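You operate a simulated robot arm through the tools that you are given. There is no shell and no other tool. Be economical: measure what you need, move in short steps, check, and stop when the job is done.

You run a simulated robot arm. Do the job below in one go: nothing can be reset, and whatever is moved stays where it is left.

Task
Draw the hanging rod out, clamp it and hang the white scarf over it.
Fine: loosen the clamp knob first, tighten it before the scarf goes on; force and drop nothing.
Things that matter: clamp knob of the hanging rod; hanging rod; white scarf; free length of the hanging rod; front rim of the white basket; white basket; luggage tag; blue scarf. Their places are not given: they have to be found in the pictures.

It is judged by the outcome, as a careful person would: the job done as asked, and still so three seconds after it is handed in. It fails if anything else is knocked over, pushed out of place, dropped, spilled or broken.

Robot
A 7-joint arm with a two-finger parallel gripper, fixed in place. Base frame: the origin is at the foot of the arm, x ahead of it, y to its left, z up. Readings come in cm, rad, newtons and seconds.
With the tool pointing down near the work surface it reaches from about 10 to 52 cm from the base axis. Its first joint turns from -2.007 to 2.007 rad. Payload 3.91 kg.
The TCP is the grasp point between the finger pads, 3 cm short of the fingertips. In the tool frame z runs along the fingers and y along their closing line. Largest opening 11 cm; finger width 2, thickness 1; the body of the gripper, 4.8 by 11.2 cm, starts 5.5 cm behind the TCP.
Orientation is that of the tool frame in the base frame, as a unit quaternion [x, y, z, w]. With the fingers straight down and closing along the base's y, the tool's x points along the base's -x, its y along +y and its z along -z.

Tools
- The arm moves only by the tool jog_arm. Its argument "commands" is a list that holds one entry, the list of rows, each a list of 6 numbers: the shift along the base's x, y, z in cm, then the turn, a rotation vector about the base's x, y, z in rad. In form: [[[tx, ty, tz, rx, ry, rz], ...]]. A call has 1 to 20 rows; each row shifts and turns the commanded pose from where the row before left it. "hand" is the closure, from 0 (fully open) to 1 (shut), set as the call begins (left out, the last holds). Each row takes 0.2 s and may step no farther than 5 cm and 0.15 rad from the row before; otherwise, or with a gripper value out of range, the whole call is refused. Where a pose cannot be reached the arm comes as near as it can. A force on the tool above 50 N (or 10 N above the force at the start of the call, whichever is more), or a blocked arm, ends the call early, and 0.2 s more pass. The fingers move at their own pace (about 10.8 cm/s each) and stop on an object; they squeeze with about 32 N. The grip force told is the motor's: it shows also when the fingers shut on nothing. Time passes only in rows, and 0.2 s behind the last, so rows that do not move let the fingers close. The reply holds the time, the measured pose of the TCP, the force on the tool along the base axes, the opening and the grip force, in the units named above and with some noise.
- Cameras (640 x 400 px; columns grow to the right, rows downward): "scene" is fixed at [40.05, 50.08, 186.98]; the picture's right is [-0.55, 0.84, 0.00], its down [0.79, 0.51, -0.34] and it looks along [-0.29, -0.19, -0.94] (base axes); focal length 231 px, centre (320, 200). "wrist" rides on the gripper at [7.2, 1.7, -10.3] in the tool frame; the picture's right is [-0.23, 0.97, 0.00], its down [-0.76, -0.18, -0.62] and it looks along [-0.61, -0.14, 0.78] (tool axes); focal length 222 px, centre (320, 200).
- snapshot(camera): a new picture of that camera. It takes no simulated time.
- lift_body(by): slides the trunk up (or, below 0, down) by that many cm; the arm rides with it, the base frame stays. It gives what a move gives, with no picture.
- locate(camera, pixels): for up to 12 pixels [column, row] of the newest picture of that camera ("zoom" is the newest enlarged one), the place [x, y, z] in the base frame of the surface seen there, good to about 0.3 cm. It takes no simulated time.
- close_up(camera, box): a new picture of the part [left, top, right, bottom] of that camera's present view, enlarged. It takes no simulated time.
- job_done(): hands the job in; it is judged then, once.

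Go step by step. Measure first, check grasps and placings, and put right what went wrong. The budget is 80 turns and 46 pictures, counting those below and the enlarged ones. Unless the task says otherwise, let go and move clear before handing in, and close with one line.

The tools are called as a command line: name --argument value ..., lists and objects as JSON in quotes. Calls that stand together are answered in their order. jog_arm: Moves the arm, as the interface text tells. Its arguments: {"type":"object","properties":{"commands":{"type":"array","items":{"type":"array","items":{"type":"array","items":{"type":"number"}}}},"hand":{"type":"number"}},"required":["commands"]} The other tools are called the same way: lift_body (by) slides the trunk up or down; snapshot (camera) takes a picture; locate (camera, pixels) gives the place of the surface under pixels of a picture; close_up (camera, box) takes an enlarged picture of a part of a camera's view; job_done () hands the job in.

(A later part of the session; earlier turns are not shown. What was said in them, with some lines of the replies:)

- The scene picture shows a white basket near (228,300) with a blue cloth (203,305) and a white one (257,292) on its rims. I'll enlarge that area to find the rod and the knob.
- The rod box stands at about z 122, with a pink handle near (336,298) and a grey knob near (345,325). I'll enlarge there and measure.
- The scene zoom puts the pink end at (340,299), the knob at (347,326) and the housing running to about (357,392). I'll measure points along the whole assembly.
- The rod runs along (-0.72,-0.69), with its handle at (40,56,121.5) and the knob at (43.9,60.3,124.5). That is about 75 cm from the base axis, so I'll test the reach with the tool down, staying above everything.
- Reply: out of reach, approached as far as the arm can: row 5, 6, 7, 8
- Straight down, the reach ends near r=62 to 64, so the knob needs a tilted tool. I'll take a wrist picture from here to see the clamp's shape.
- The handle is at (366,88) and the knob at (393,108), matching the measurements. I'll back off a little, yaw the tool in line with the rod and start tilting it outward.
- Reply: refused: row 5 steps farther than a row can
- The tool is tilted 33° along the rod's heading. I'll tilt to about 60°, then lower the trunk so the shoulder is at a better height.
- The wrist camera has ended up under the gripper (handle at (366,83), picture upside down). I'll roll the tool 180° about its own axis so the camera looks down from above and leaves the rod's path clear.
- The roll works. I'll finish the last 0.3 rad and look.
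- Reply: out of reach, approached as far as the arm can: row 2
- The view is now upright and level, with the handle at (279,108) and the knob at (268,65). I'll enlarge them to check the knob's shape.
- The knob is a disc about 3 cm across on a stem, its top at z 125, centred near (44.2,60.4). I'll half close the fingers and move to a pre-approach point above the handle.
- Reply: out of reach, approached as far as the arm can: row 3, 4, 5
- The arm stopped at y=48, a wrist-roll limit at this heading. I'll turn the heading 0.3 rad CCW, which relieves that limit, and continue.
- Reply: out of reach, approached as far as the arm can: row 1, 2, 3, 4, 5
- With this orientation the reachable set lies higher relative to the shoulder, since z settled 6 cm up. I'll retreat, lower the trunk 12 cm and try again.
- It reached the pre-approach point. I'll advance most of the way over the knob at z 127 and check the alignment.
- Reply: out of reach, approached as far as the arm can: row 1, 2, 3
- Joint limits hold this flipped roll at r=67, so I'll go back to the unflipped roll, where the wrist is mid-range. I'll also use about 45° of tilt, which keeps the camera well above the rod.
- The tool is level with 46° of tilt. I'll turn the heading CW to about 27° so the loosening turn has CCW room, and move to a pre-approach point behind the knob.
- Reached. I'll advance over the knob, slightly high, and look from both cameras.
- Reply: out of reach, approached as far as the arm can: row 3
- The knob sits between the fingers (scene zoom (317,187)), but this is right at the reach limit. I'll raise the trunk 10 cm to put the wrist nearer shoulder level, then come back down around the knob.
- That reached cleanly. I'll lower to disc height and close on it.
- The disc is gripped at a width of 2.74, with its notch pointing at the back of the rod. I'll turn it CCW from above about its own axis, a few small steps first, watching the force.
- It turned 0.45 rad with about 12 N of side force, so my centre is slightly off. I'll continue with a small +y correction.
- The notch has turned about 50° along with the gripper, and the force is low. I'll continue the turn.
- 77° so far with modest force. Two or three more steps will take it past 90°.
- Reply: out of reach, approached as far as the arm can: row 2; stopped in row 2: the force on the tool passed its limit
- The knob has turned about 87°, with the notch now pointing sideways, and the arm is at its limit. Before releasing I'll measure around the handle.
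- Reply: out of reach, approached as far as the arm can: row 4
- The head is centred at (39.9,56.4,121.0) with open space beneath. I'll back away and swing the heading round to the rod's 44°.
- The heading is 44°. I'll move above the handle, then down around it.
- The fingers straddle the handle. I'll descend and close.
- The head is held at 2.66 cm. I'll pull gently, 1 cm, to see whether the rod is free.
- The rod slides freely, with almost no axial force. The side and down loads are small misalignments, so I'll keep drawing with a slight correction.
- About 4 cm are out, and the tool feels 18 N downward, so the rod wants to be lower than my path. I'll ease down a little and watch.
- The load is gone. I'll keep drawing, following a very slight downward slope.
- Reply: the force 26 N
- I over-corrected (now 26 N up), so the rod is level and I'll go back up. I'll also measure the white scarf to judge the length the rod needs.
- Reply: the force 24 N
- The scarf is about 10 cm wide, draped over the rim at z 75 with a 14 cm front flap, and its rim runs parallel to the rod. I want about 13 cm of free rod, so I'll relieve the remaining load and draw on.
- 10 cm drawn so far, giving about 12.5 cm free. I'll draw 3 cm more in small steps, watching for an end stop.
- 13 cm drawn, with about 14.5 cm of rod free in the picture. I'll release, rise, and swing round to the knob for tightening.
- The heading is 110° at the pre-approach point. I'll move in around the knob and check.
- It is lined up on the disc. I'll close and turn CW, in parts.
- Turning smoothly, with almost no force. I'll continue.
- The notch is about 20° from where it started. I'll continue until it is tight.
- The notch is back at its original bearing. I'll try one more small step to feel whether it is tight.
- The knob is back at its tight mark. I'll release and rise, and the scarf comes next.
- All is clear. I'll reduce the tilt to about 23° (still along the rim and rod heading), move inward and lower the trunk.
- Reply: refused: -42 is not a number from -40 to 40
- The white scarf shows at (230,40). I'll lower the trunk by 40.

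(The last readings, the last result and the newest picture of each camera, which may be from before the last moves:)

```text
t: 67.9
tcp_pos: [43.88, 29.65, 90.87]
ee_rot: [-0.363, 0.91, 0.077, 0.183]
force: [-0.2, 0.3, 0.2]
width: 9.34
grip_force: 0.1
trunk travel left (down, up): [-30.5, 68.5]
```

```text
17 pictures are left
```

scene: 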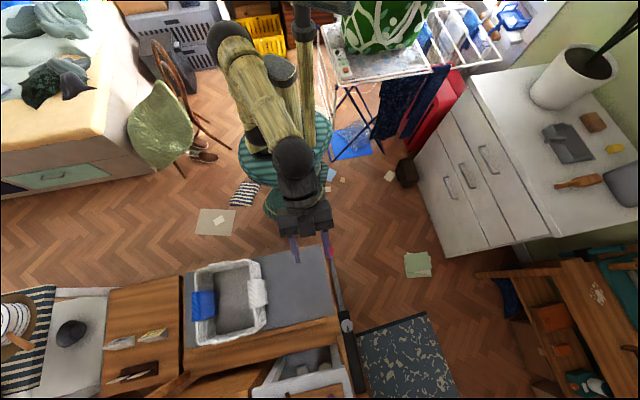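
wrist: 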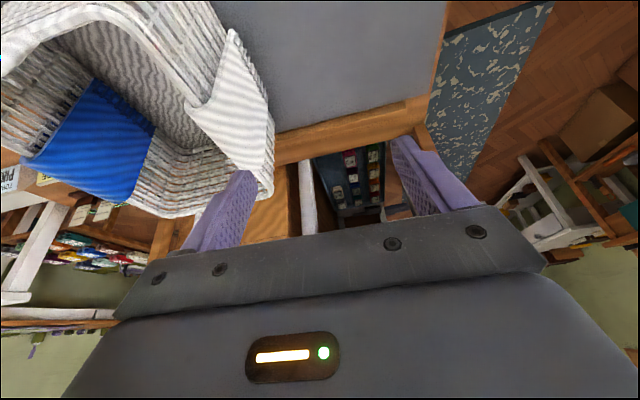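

The scarf is now clear at (230,110). I'll measure its saddle and flaps.

locate --camera "wrist" --pixels '[[230, 40], [190, 112], [215, 85], [228, 95], [245, 100], [265, 110], [240, 65], [262, 150], [210, 120], [225, 130], [205, 40], [240, 165]]'

close_up --camera "wrist" --box '[130, 10, 306, 120]'

```text
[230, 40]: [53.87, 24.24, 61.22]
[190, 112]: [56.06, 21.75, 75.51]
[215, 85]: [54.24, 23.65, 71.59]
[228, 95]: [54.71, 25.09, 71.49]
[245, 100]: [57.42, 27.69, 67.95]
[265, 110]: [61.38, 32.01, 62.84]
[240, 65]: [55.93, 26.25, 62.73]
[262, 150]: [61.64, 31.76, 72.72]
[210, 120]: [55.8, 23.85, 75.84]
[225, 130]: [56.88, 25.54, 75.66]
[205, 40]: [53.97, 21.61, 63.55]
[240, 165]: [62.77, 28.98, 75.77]
```

```text
3.64 times, centred on (218, 65) of wrist
```

zoom: 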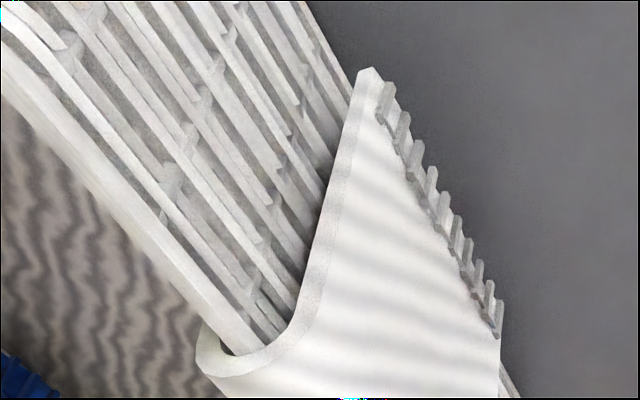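

The scarf saddle is centred at (58.7,26.6), with its top at 75.8, about 3.6 cm across and 11 cm along the rim. I'll move above it with the fingers 6 cm apart.

jog_arm --commands '[[[3, -0.6, -1.6, 0, 0, 0], [3, -0.6, -1.6, 0, 0, 0], [3, -0.6, -1.6, 0, 0, 0], [3, -0.6, -1.6, 0, 0, 0], [2.8, -0.6, -1.6, 0, 0, 0], [0, 0, 0, 0, 0, 0]]]' --hand 0.42

close_up --camera "scene" --box '[200, 230, 296, 350]'

snapshot --camera "wrist"

```text
t: 69.3
tcp_pos: [58.72, 26.94, 82.98]
ee_rot: [-0.362, 0.91, 0.078, 0.183]
force: [0.0, -0.5, 0.6]
width: 6.4
grip_force: 0.1
trunk travel left (down, up): [-30.5, 68.5]
```

```text
3.33 times, centred on (248, 290) of scene
```

zoom: 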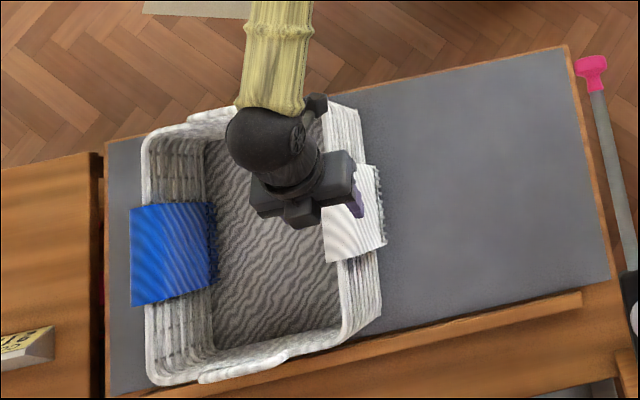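

```text
14 pictures are left
```

wrist: 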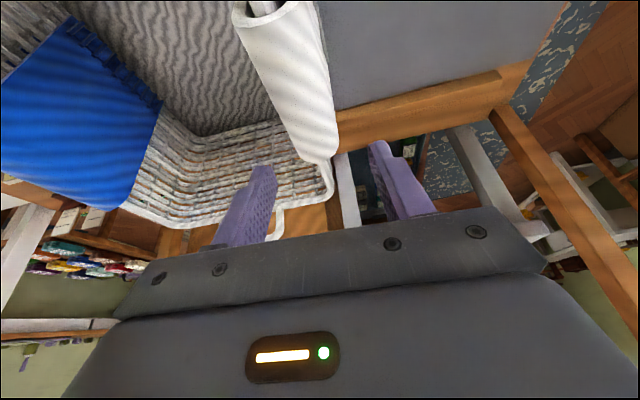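

It is roughly over the scarf. I'll check its centre line once more with locate.

locate --camera "wrist" --pixels '[[245, 40], [258, 70], [270, 100], [285, 135], [325, 60], [331, 100], [335, 140], [318, 158], [300, 80], [300, 120]]'

```text
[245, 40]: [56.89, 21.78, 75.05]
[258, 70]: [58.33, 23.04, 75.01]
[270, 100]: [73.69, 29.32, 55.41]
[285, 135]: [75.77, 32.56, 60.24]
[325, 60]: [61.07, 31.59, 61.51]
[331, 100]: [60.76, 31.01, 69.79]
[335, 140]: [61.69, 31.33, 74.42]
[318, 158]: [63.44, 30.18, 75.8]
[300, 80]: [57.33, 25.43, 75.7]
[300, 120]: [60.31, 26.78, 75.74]
```

The centre line is at n=23.3, so I'll shift 0.4 cm in -y and descend with the fingers either side of the saddle.

jog_arm --commands '[[[0.05, -0.4, -1.5, 0, 0, 0], [0, 0, -1.6, 0, 0, 0], [0, 0, -1.5, 0, 0, 0], [0, 0, -1.5, 0, 0, 0], [0, 0, -1.5, 0, 0, 0], [0, 0, -1.4, 0, 0, 0], [0, 0, 0, 0, 0, 0]]]'

close_up --camera "wrist" --box '[180, 0, 480, 240]'

```text
t: 70.9
tcp_pos: [58.44, 26.63, 73.9]
ee_rot: [-0.361, 0.911, 0.077, 0.183]
force: [0.3, 0.1, -0.4]
width: 6.39
grip_force: 0.0
trunk travel left (down, up): [-30.5, 68.5]
```

```text
1.67 times, centred on (330, 120) of wrist
```

zoom: 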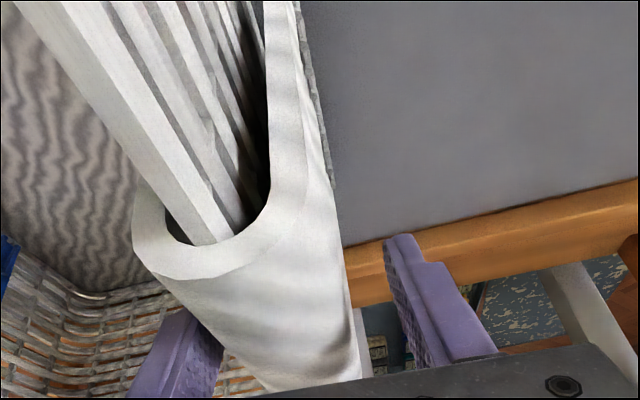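

The fingers straddle the saddle but sit about 0.45 cm to the outside, so I'll centre them and then close.

jog_arm --commands '[[[0.33, -0.32, 0, 0, 0, 0], [0, 0, 0, 0, 0, 0]]]'

jog_arm --commands '[[[0, 0, 0, 0, 0, 0], [0, 0, 0, 0, 0, 0]]]' --hand 0.62

```text
t: 71.5
tcp_pos: [58.79, 26.39, 74.01]
ee_rot: [-0.362, 0.911, 0.077, 0.183]
force: [-0.2, -0.2, 0.2]
width: 6.38
grip_force: 0.1
trunk travel left (down, up): [-30.5, 68.5]
```

```text
t: 72.1
tcp_pos: [58.75, 26.43, 73.99]
ee_rot: [-0.363, 0.91, 0.078, 0.183]
force: [0.2, 0.5, -0.1]
width: 4.47
grip_force: 32.1
trunk travel left (down, up): [-30.5, 68.5]
```

It made contact at 4.47 cm, well centred, with no side force. I'll firm the grip and lift 1.5 cm as a test.

jog_arm --commands '[[[0, 0, 0, 0, 0, 0], [0, 0, 0, 0, 0, 0]]]' --hand 0.8

jog_arm --commands '[[[0, 0, 0.5, 0, 0, 0], [0, 0, 0.5, 0, 0, 0], [0, 0, 0.5, 0, 0, 0], [0, 0, 0, 0, 0, 0]]]'

close_up --camera "scene" --box '[180, 240, 276, 360]'

```text
t: 72.7
tcp_pos: [58.73, 26.35, 73.98]
ee_rot: [-0.362, 0.911, 0.077, 0.183]
force: [-0.1, 0.0, 1.6]
width: 4.49
grip_force: 32.0
trunk travel left (down, up): [-30.5, 68.5]
```

```text
t: 73.7
tcp_pos: [58.77, 26.3, 75.44]
ee_rot: [-0.362, 0.911, 0.077, 0.183]
force: [0.6, -0.1, 0.0]
width: 4.48
grip_force: 32.3
trunk travel left (down, up): [-30.5, 68.5]
```

```text
3.33 times, centred on (228, 300) of scene
```

zoom: 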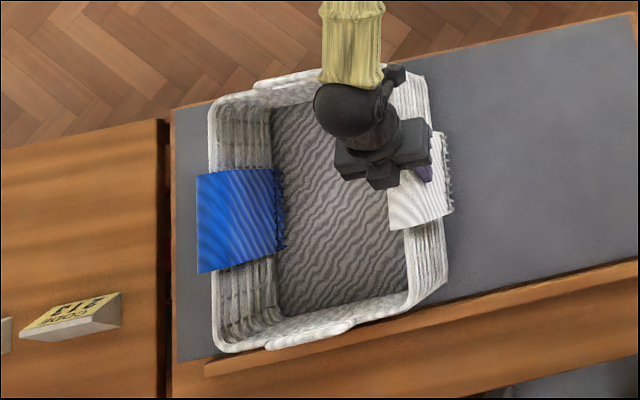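

The scarf rises with no load and the basket has not moved. I'll lift straight up with the trunk.

lift_body --by 20

snapshot --camera "scene"

```text
t: 75.9
tcp_pos: [58.95, 26.2, 95.53]
ee_rot: [-0.362, 0.911, 0.077, 0.183]
force: [0.2, -0.3, -0.5]
width: 4.5
grip_force: 31.8
trunk travel left (down, up): [-50.5, 48.5]
```

```text
11 pictures are left
```

scene: 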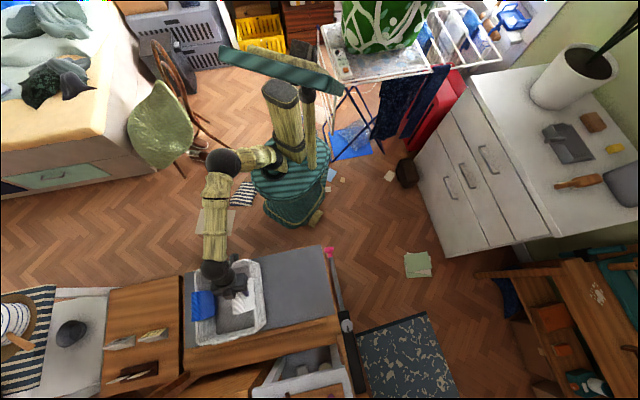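

The scarf is free of the basket, which stayed put. I'll continue lifting to above rod height.

lift_body --by 34

jog_arm --commands '[[[-2.5, 1.5, 1.5, 0, 0, 0], [-2.5, 1.5, 1.5, 0, 0, 0], [-2.5, 1.5, 1.5, 0, 0, 0], [-2.5, 1.5, 1.5, 0, 0, 0], [-2.5, 1.5, 1.5, 0, 0, 0], [-2.5, 1.5, 1.5, 0, 0, 0], [0, 0, 1, 0, 0, 0], [0, 0, 0, 0, 0, 0]]]'

locate --camera "scene" --pixels '[[329, 252], [331, 262], [333, 274], [336, 286], [339, 298], [341, 306]]'

```text
t: 79.2
tcp_pos: [58.91, 26.26, 129.46]
ee_rot: [-0.361, 0.911, 0.077, 0.183]
force: [0.3, -0.6, -1.4]
width: 4.47
grip_force: 32.7
trunk travel left (down, up): [-84.5, 14.5]
```

```text
t: 81.0
tcp_pos: [43.65, 35.39, 139.65]
ee_rot: [-0.362, 0.911, 0.077, 0.183]
force: [-0.3, 0.3, -1.3]
width: 4.48
grip_force: 32.7
trunk travel left (down, up): [-84.5, 14.5]
```

```text
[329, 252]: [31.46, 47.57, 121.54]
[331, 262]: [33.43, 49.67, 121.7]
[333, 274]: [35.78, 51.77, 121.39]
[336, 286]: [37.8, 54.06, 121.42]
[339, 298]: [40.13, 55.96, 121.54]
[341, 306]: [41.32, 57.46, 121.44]
```

The rod top is at 121.5, with its free middle at (36.85,52.95). I'll check the held scarf before moving over it.

close_up --camera "scene" --box '[220, 140, 380, 340]'

```text
2.00 times, centred on (300, 240) of scene
```

zoom: 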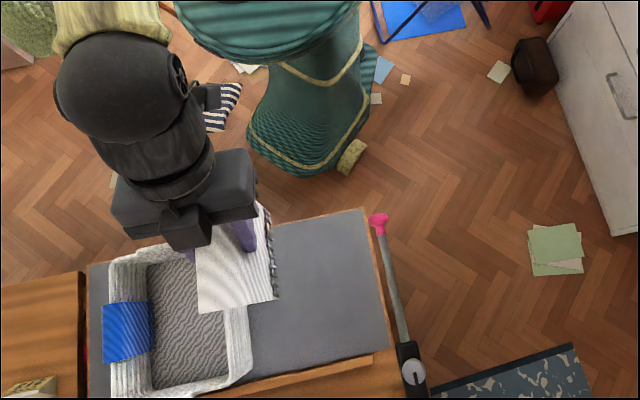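

locate --camera "zoom" --pixels '[[262, 215], [270, 290], [278, 290], [240, 300], [200, 300], [205, 265], [262, 250], [225, 270]]'

```text
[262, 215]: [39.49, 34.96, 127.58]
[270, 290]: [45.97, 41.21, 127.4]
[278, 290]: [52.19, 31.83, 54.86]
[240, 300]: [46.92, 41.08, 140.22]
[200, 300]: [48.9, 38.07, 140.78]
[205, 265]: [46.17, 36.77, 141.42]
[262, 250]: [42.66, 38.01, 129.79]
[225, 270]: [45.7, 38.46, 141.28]
```

The front flap's bottom is 12.5 cm below the TCP. I'll raise to z 143 and move over the middle of the rod, with the front flap leading over it.

jog_arm --commands '[[[0, 0, 1.7, 0, 0, 0], [0, 0, 1.7, 0, 0, 0], [-1.05, 2.45, 0, 0, 0, 0], [-1.05, 2.45, 0, 0, 0, 0], [-1.05, 2.45, 0, 0, 0, 0], [-1.05, 2.45, 0, 0, 0, 0], [-1.05, 2.45, 0, 0, 0, 0], [-1.05, 2.45, 0, 0, 0, 0], [-1.0, 2.36, 0, 0, 0, 0], [0, 0, 0, 0, 0, 0]]]'

close_up --camera "scene" --box '[270, 200, 390, 350]'

snapshot --camera "wrist"

```text
t: 83.2
tcp_pos: [36.54, 52.23, 143.1]
ee_rot: [-0.362, 0.911, 0.077, 0.183]
force: [0.5, 0.1, -0.7]
width: 4.45
grip_force: 31.7
trunk travel left (down, up): [-84.5, 14.5]
```

```text
2.67 times, centred on (330, 275) of scene
```

zoom: 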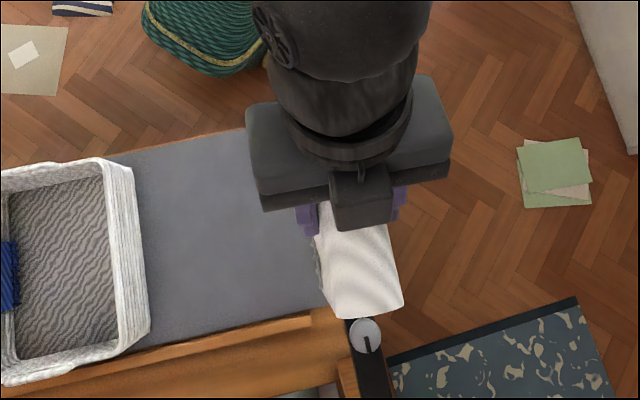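

```text
8 pictures are left
```

wrist: 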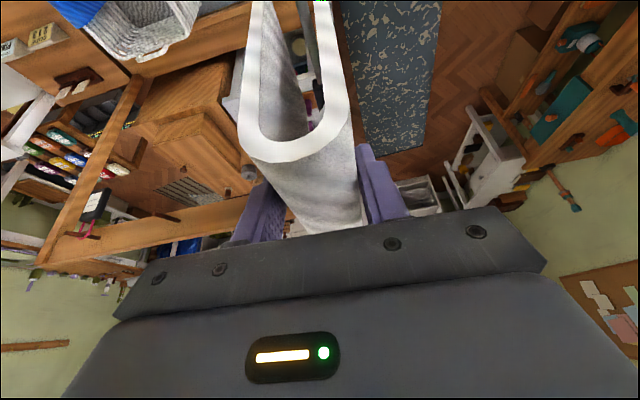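

The scarf is an open U with two flaps. I'll check how low both flaps reach and whether the gap is centred over the rod.

locate --camera "wrist" --pixels '[[256, 6], [270, 10], [330, 10], [318, 30], [250, 60], [340, 100], [290, 155], [318, 85], [325, 105], [322, 2]]'

```text
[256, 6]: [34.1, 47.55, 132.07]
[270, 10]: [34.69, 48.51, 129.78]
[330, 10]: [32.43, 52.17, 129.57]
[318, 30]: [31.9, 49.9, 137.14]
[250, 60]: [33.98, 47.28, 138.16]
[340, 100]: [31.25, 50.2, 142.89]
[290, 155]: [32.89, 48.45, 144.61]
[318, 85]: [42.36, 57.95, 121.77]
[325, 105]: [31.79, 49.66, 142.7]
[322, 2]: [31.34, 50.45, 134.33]
```

The gap is centred over the rod to within about 0.2 cm, and both flaps are on their proper sides. I'll nudge slightly toward the housing and lower most of the way.

jog_arm --commands '[[[0.25, 0.35, -1, 0, 0, 0], [0, 0, -2, 0, 0, 0], [0, 0, -2, 0, 0, 0], [0, 0, -2, 0, 0, 0], [0, 0, -2, 0, 0, 0], [0, 0, -2, 0, 0, 0], [0, 0, -2, 0, 0, 0], [0, 0, -2, 0, 0, 0], [0, 0, -2, 0, 0, 0], [0, 0, 0, 0, 0, 0]]]'

snapshot --camera "wrist"

```text
t: 85.4
tcp_pos: [36.76, 52.75, 125.98]
ee_rot: [-0.362, 0.911, 0.077, 0.182]
force: [0.7, -1.3, -0.3]
width: 4.48
grip_force: 32.2
trunk travel left (down, up): [-84.5, 14.5]
```

```text
7 pictures are left
```

wrist: 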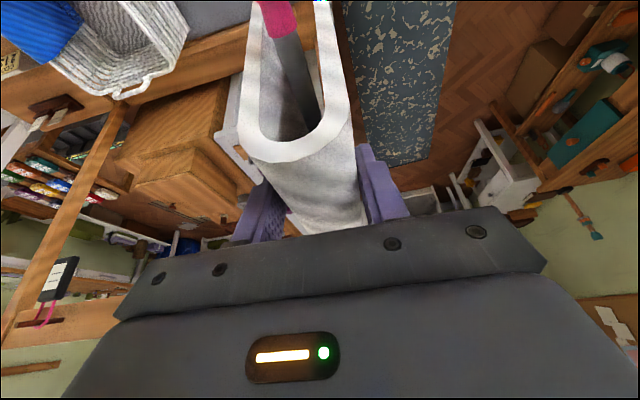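

The rod runs inside the U (pixel (300,80)). I'll lower gently until the scarf rests on it.

jog_arm --commands '[[[0, 0, -1, 0, 0, 0], [0, 0, -1, 0, 0, 0], [0, 0, -1, 0, 0, 0], [0, 0, -0.7, 0, 0, 0], [0, 0, 0, 0, 0, 0]]]'

jog_arm --commands '[[[0, 0, -0.3, 0, 0, 0], [0, 0, -0.3, 0, 0, 0], [0, 0, 0, 0, 0, 0]]]'

```text
t: 86.6
tcp_pos: [36.82, 52.74, 122.18]
ee_rot: [-0.361, 0.911, 0.077, 0.183]
force: [-0.7, -0.5, -0.9]
width: 4.48
grip_force: 31.8
trunk travel left (down, up): [-84.5, 14.5]
```

```text
t: 87.4
tcp_pos: [36.76, 52.72, 121.59]
ee_rot: [-0.361, 0.911, 0.077, 0.183]
force: [0.3, 0.7, -1.0]
width: 4.46
grip_force: 32.0
trunk travel left (down, up): [-84.5, 14.5]
```

No contact yet, so I'll continue in 0.25 cm steps.

jog_arm --commands '[[[0, 0, -0.25, 0, 0, 0], [0, 0, -0.25, 0, 0, 0], [0, 0, 0, 0, 0, 0]]]'

jog_arm --commands '[[[0, 0, -0.2, 0, 0, 0], [0, 0, -0.2, 0, 0, 0], [0, 0, 0, 0, 0, 0]]]'

```text
t: 88.2
tcp_pos: [36.74, 52.62, 121.13]
ee_rot: [-0.362, 0.911, 0.077, 0.183]
force: [0.2, 0.4, 0.5]
width: 4.46
grip_force: 31.9
trunk travel left (down, up): [-84.5, 14.5]
```

```text
t: 89.0
tcp_pos: [36.87, 52.82, 120.71]
ee_rot: [-0.363, 0.911, 0.078, 0.183]
force: [0.0, -0.3, -0.3]
width: 4.47
grip_force: 32.1
trunk travel left (down, up): [-84.5, 14.5]
```

jog_arm --commands '[[[0, 0, -0.15, 0, 0, 0], [0, 0, -0.15, 0, 0, 0], [0, 0, 0, 0, 0, 0]]]'

close_up --camera "wrist" --box '[200, 0, 420, 200]'

```text
t: 89.8
tcp_pos: [36.78, 52.62, 120.56]
ee_rot: [-0.362, 0.911, 0.078, 0.184]
force: [-1.1, 2.0, 6.4]
width: 4.46
grip_force: 31.7
trunk travel left (down, up): [-84.5, 14.5]
```

```text
2.00 times, centred on (310, 100) of wrist
```

zoom: 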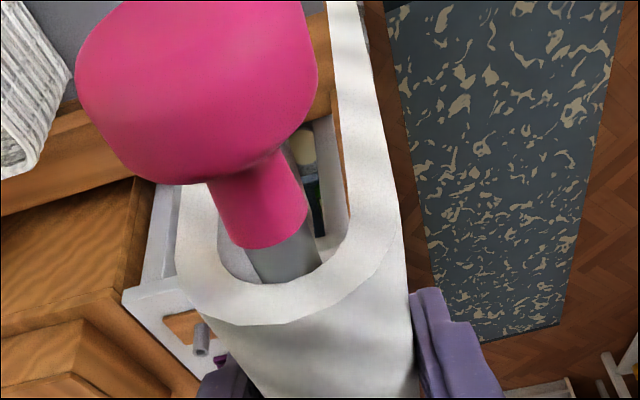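

It made contact (6 N up), with the scarf resting on the rod slightly off its apex. I'll align by 0.3 cm, seat it, and open the fingers.

jog_arm --commands '[[[0, 0, 0.15, 0, 0, 0], [0.22, -0.2, 0, 0, 0, 0], [0, 0, -0.15, 0, 0, 0], [0, 0, 0, 0, 0, 0]]]'

jog_arm --commands '[[[0, 0, 0, 0, 0, 0], [0, 0, 0, 0, 0, 0], [0, 0, 0, 0, 0, 0]]]' --hand 0.42

snapshot --camera "wrist"

```text
t: 90.8
tcp_pos: [36.64, 52.62, 120.57]
ee_rot: [-0.363, 0.91, 0.078, 0.185]
force: [-7.5, 10.9, 18.3]
width: 4.49
grip_force: 31.7
trunk travel left (down, up): [-84.5, 14.5]
```

```text
t: 91.6
tcp_pos: [36.93, 52.42, 120.24]
ee_rot: [-0.361, 0.911, 0.076, 0.184]
force: [0.6, 0.1, 0.0]
width: 6.37
grip_force: 0.1
trunk travel left (down, up): [-84.5, 14.5]
```

```text
5 pictures are left
```

wrist: 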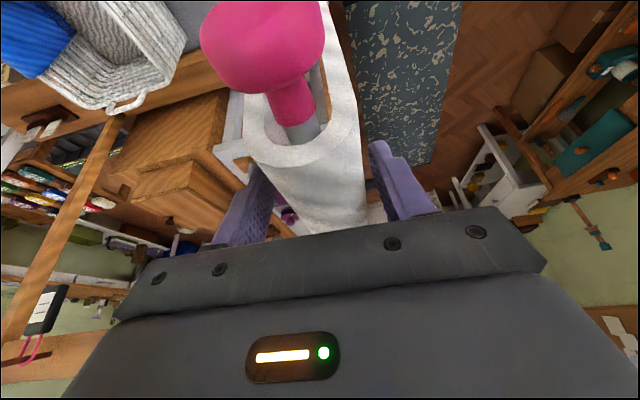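

The scarf rests on the rod and the fingers are clear. I'll open a little more and rise straight up slowly.

jog_arm --commands '[[[0, 0, 0, 0, 0, 0], [0, 0, 0.5, 0, 0, 0], [0, 0, 1, 0, 0, 0], [0, 0, 1, 0, 0, 0], [0, 0, 1.5, 0, 0, 0], [0, 0, 2, 0, 0, 0], [0, 0, 2, 0, 0, 0], [0, 0, 3, 0, 0, 0], [-2, -2, 2, 0, 0, 0], [-3, -4, 2, 0, 0, 0], [-3, -4, 0, 0, 0, 0], [0, 0, 0, 0, 0, 0]]]' --hand 0.3

close_up --camera "scene" --box '[270, 220, 390, 370]'

snapshot --camera "scene"

```text
refused: row 10 steps farther than a row can; nothing moved
```

```text
2.67 times, centred on (330, 295) of scene
```

zoom: 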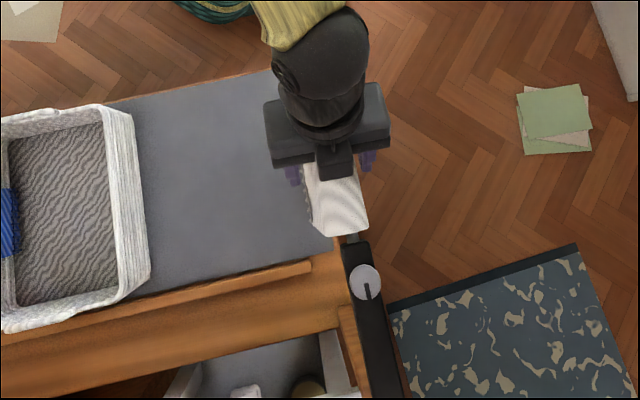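

```text
3 pictures are left
```

scene: 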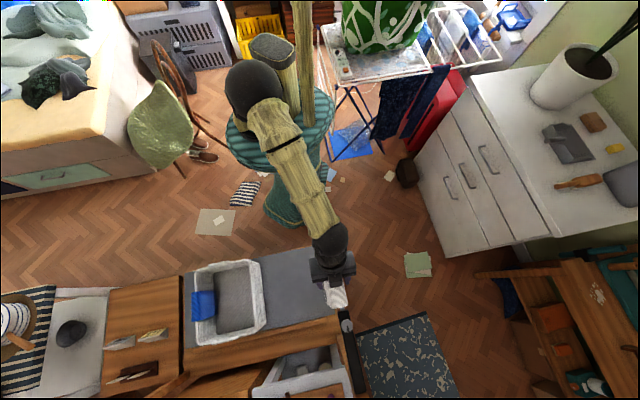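

The last retreat row was too long, so nothing moved. The scarf sits well on the rod, and I'll repeat with shorter rows.

jog_arm --commands '[[[0, 0, 0, 0, 0, 0], [0, 0, 0.5, 0, 0, 0], [0, 0, 1, 0, 0, 0], [0, 0, 1, 0, 0, 0], [0, 0, 1.5, 0, 0, 0], [0, 0, 2, 0, 0, 0], [0, 0, 2, 0, 0, 0], [0, 0, 3, 0, 0, 0], [-2, -2, 2, 0, 0, 0], [-2, -3, 2, 0, 0, 0], [-2, -3, 0, 0, 0, 0], [-2, -3, 0, 0, 0, 0], [-2, -3, 0, 0, 0, 0], [0, 0, 0, 0, 0, 0]]]' --hand 0.3

close_up --camera "scene" --box '[270, 220, 390, 370]'

```text
t: 94.6
tcp_pos: [27.16, 38.6, 135.36]
ee_rot: [-0.363, 0.911, 0.077, 0.183]
force: [0.2, -0.4, 0.5]
width: 7.68
grip_force: 0.1
trunk travel left (down, up): [-84.5, 14.5]
```

```text
2.67 times, centred on (330, 295) of scene
```

zoom: 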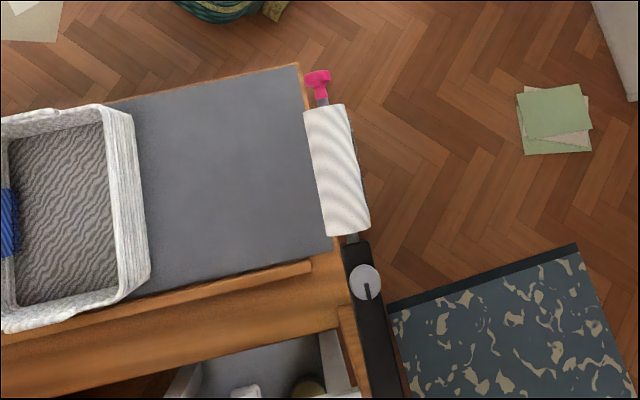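

The scarf hangs squarely on the drawn rod, between the pink handle and the housing. The knob notch is back at its tight mark, the basket and blue scarf are where they were, and the arm is clear, so I'm handing in.

job_done

```text
The job is handed in.
```

The rod is drawn out about 13 cm and clamped, and the white scarf hangs over it. I loosened the knob before drawing and tightened it before the scarf went on. I judged the clamp tight by the knob's notch returning to its starting mark, not by testing the rod. I never spotted the luggage tag in the pictures, so I did not check it.
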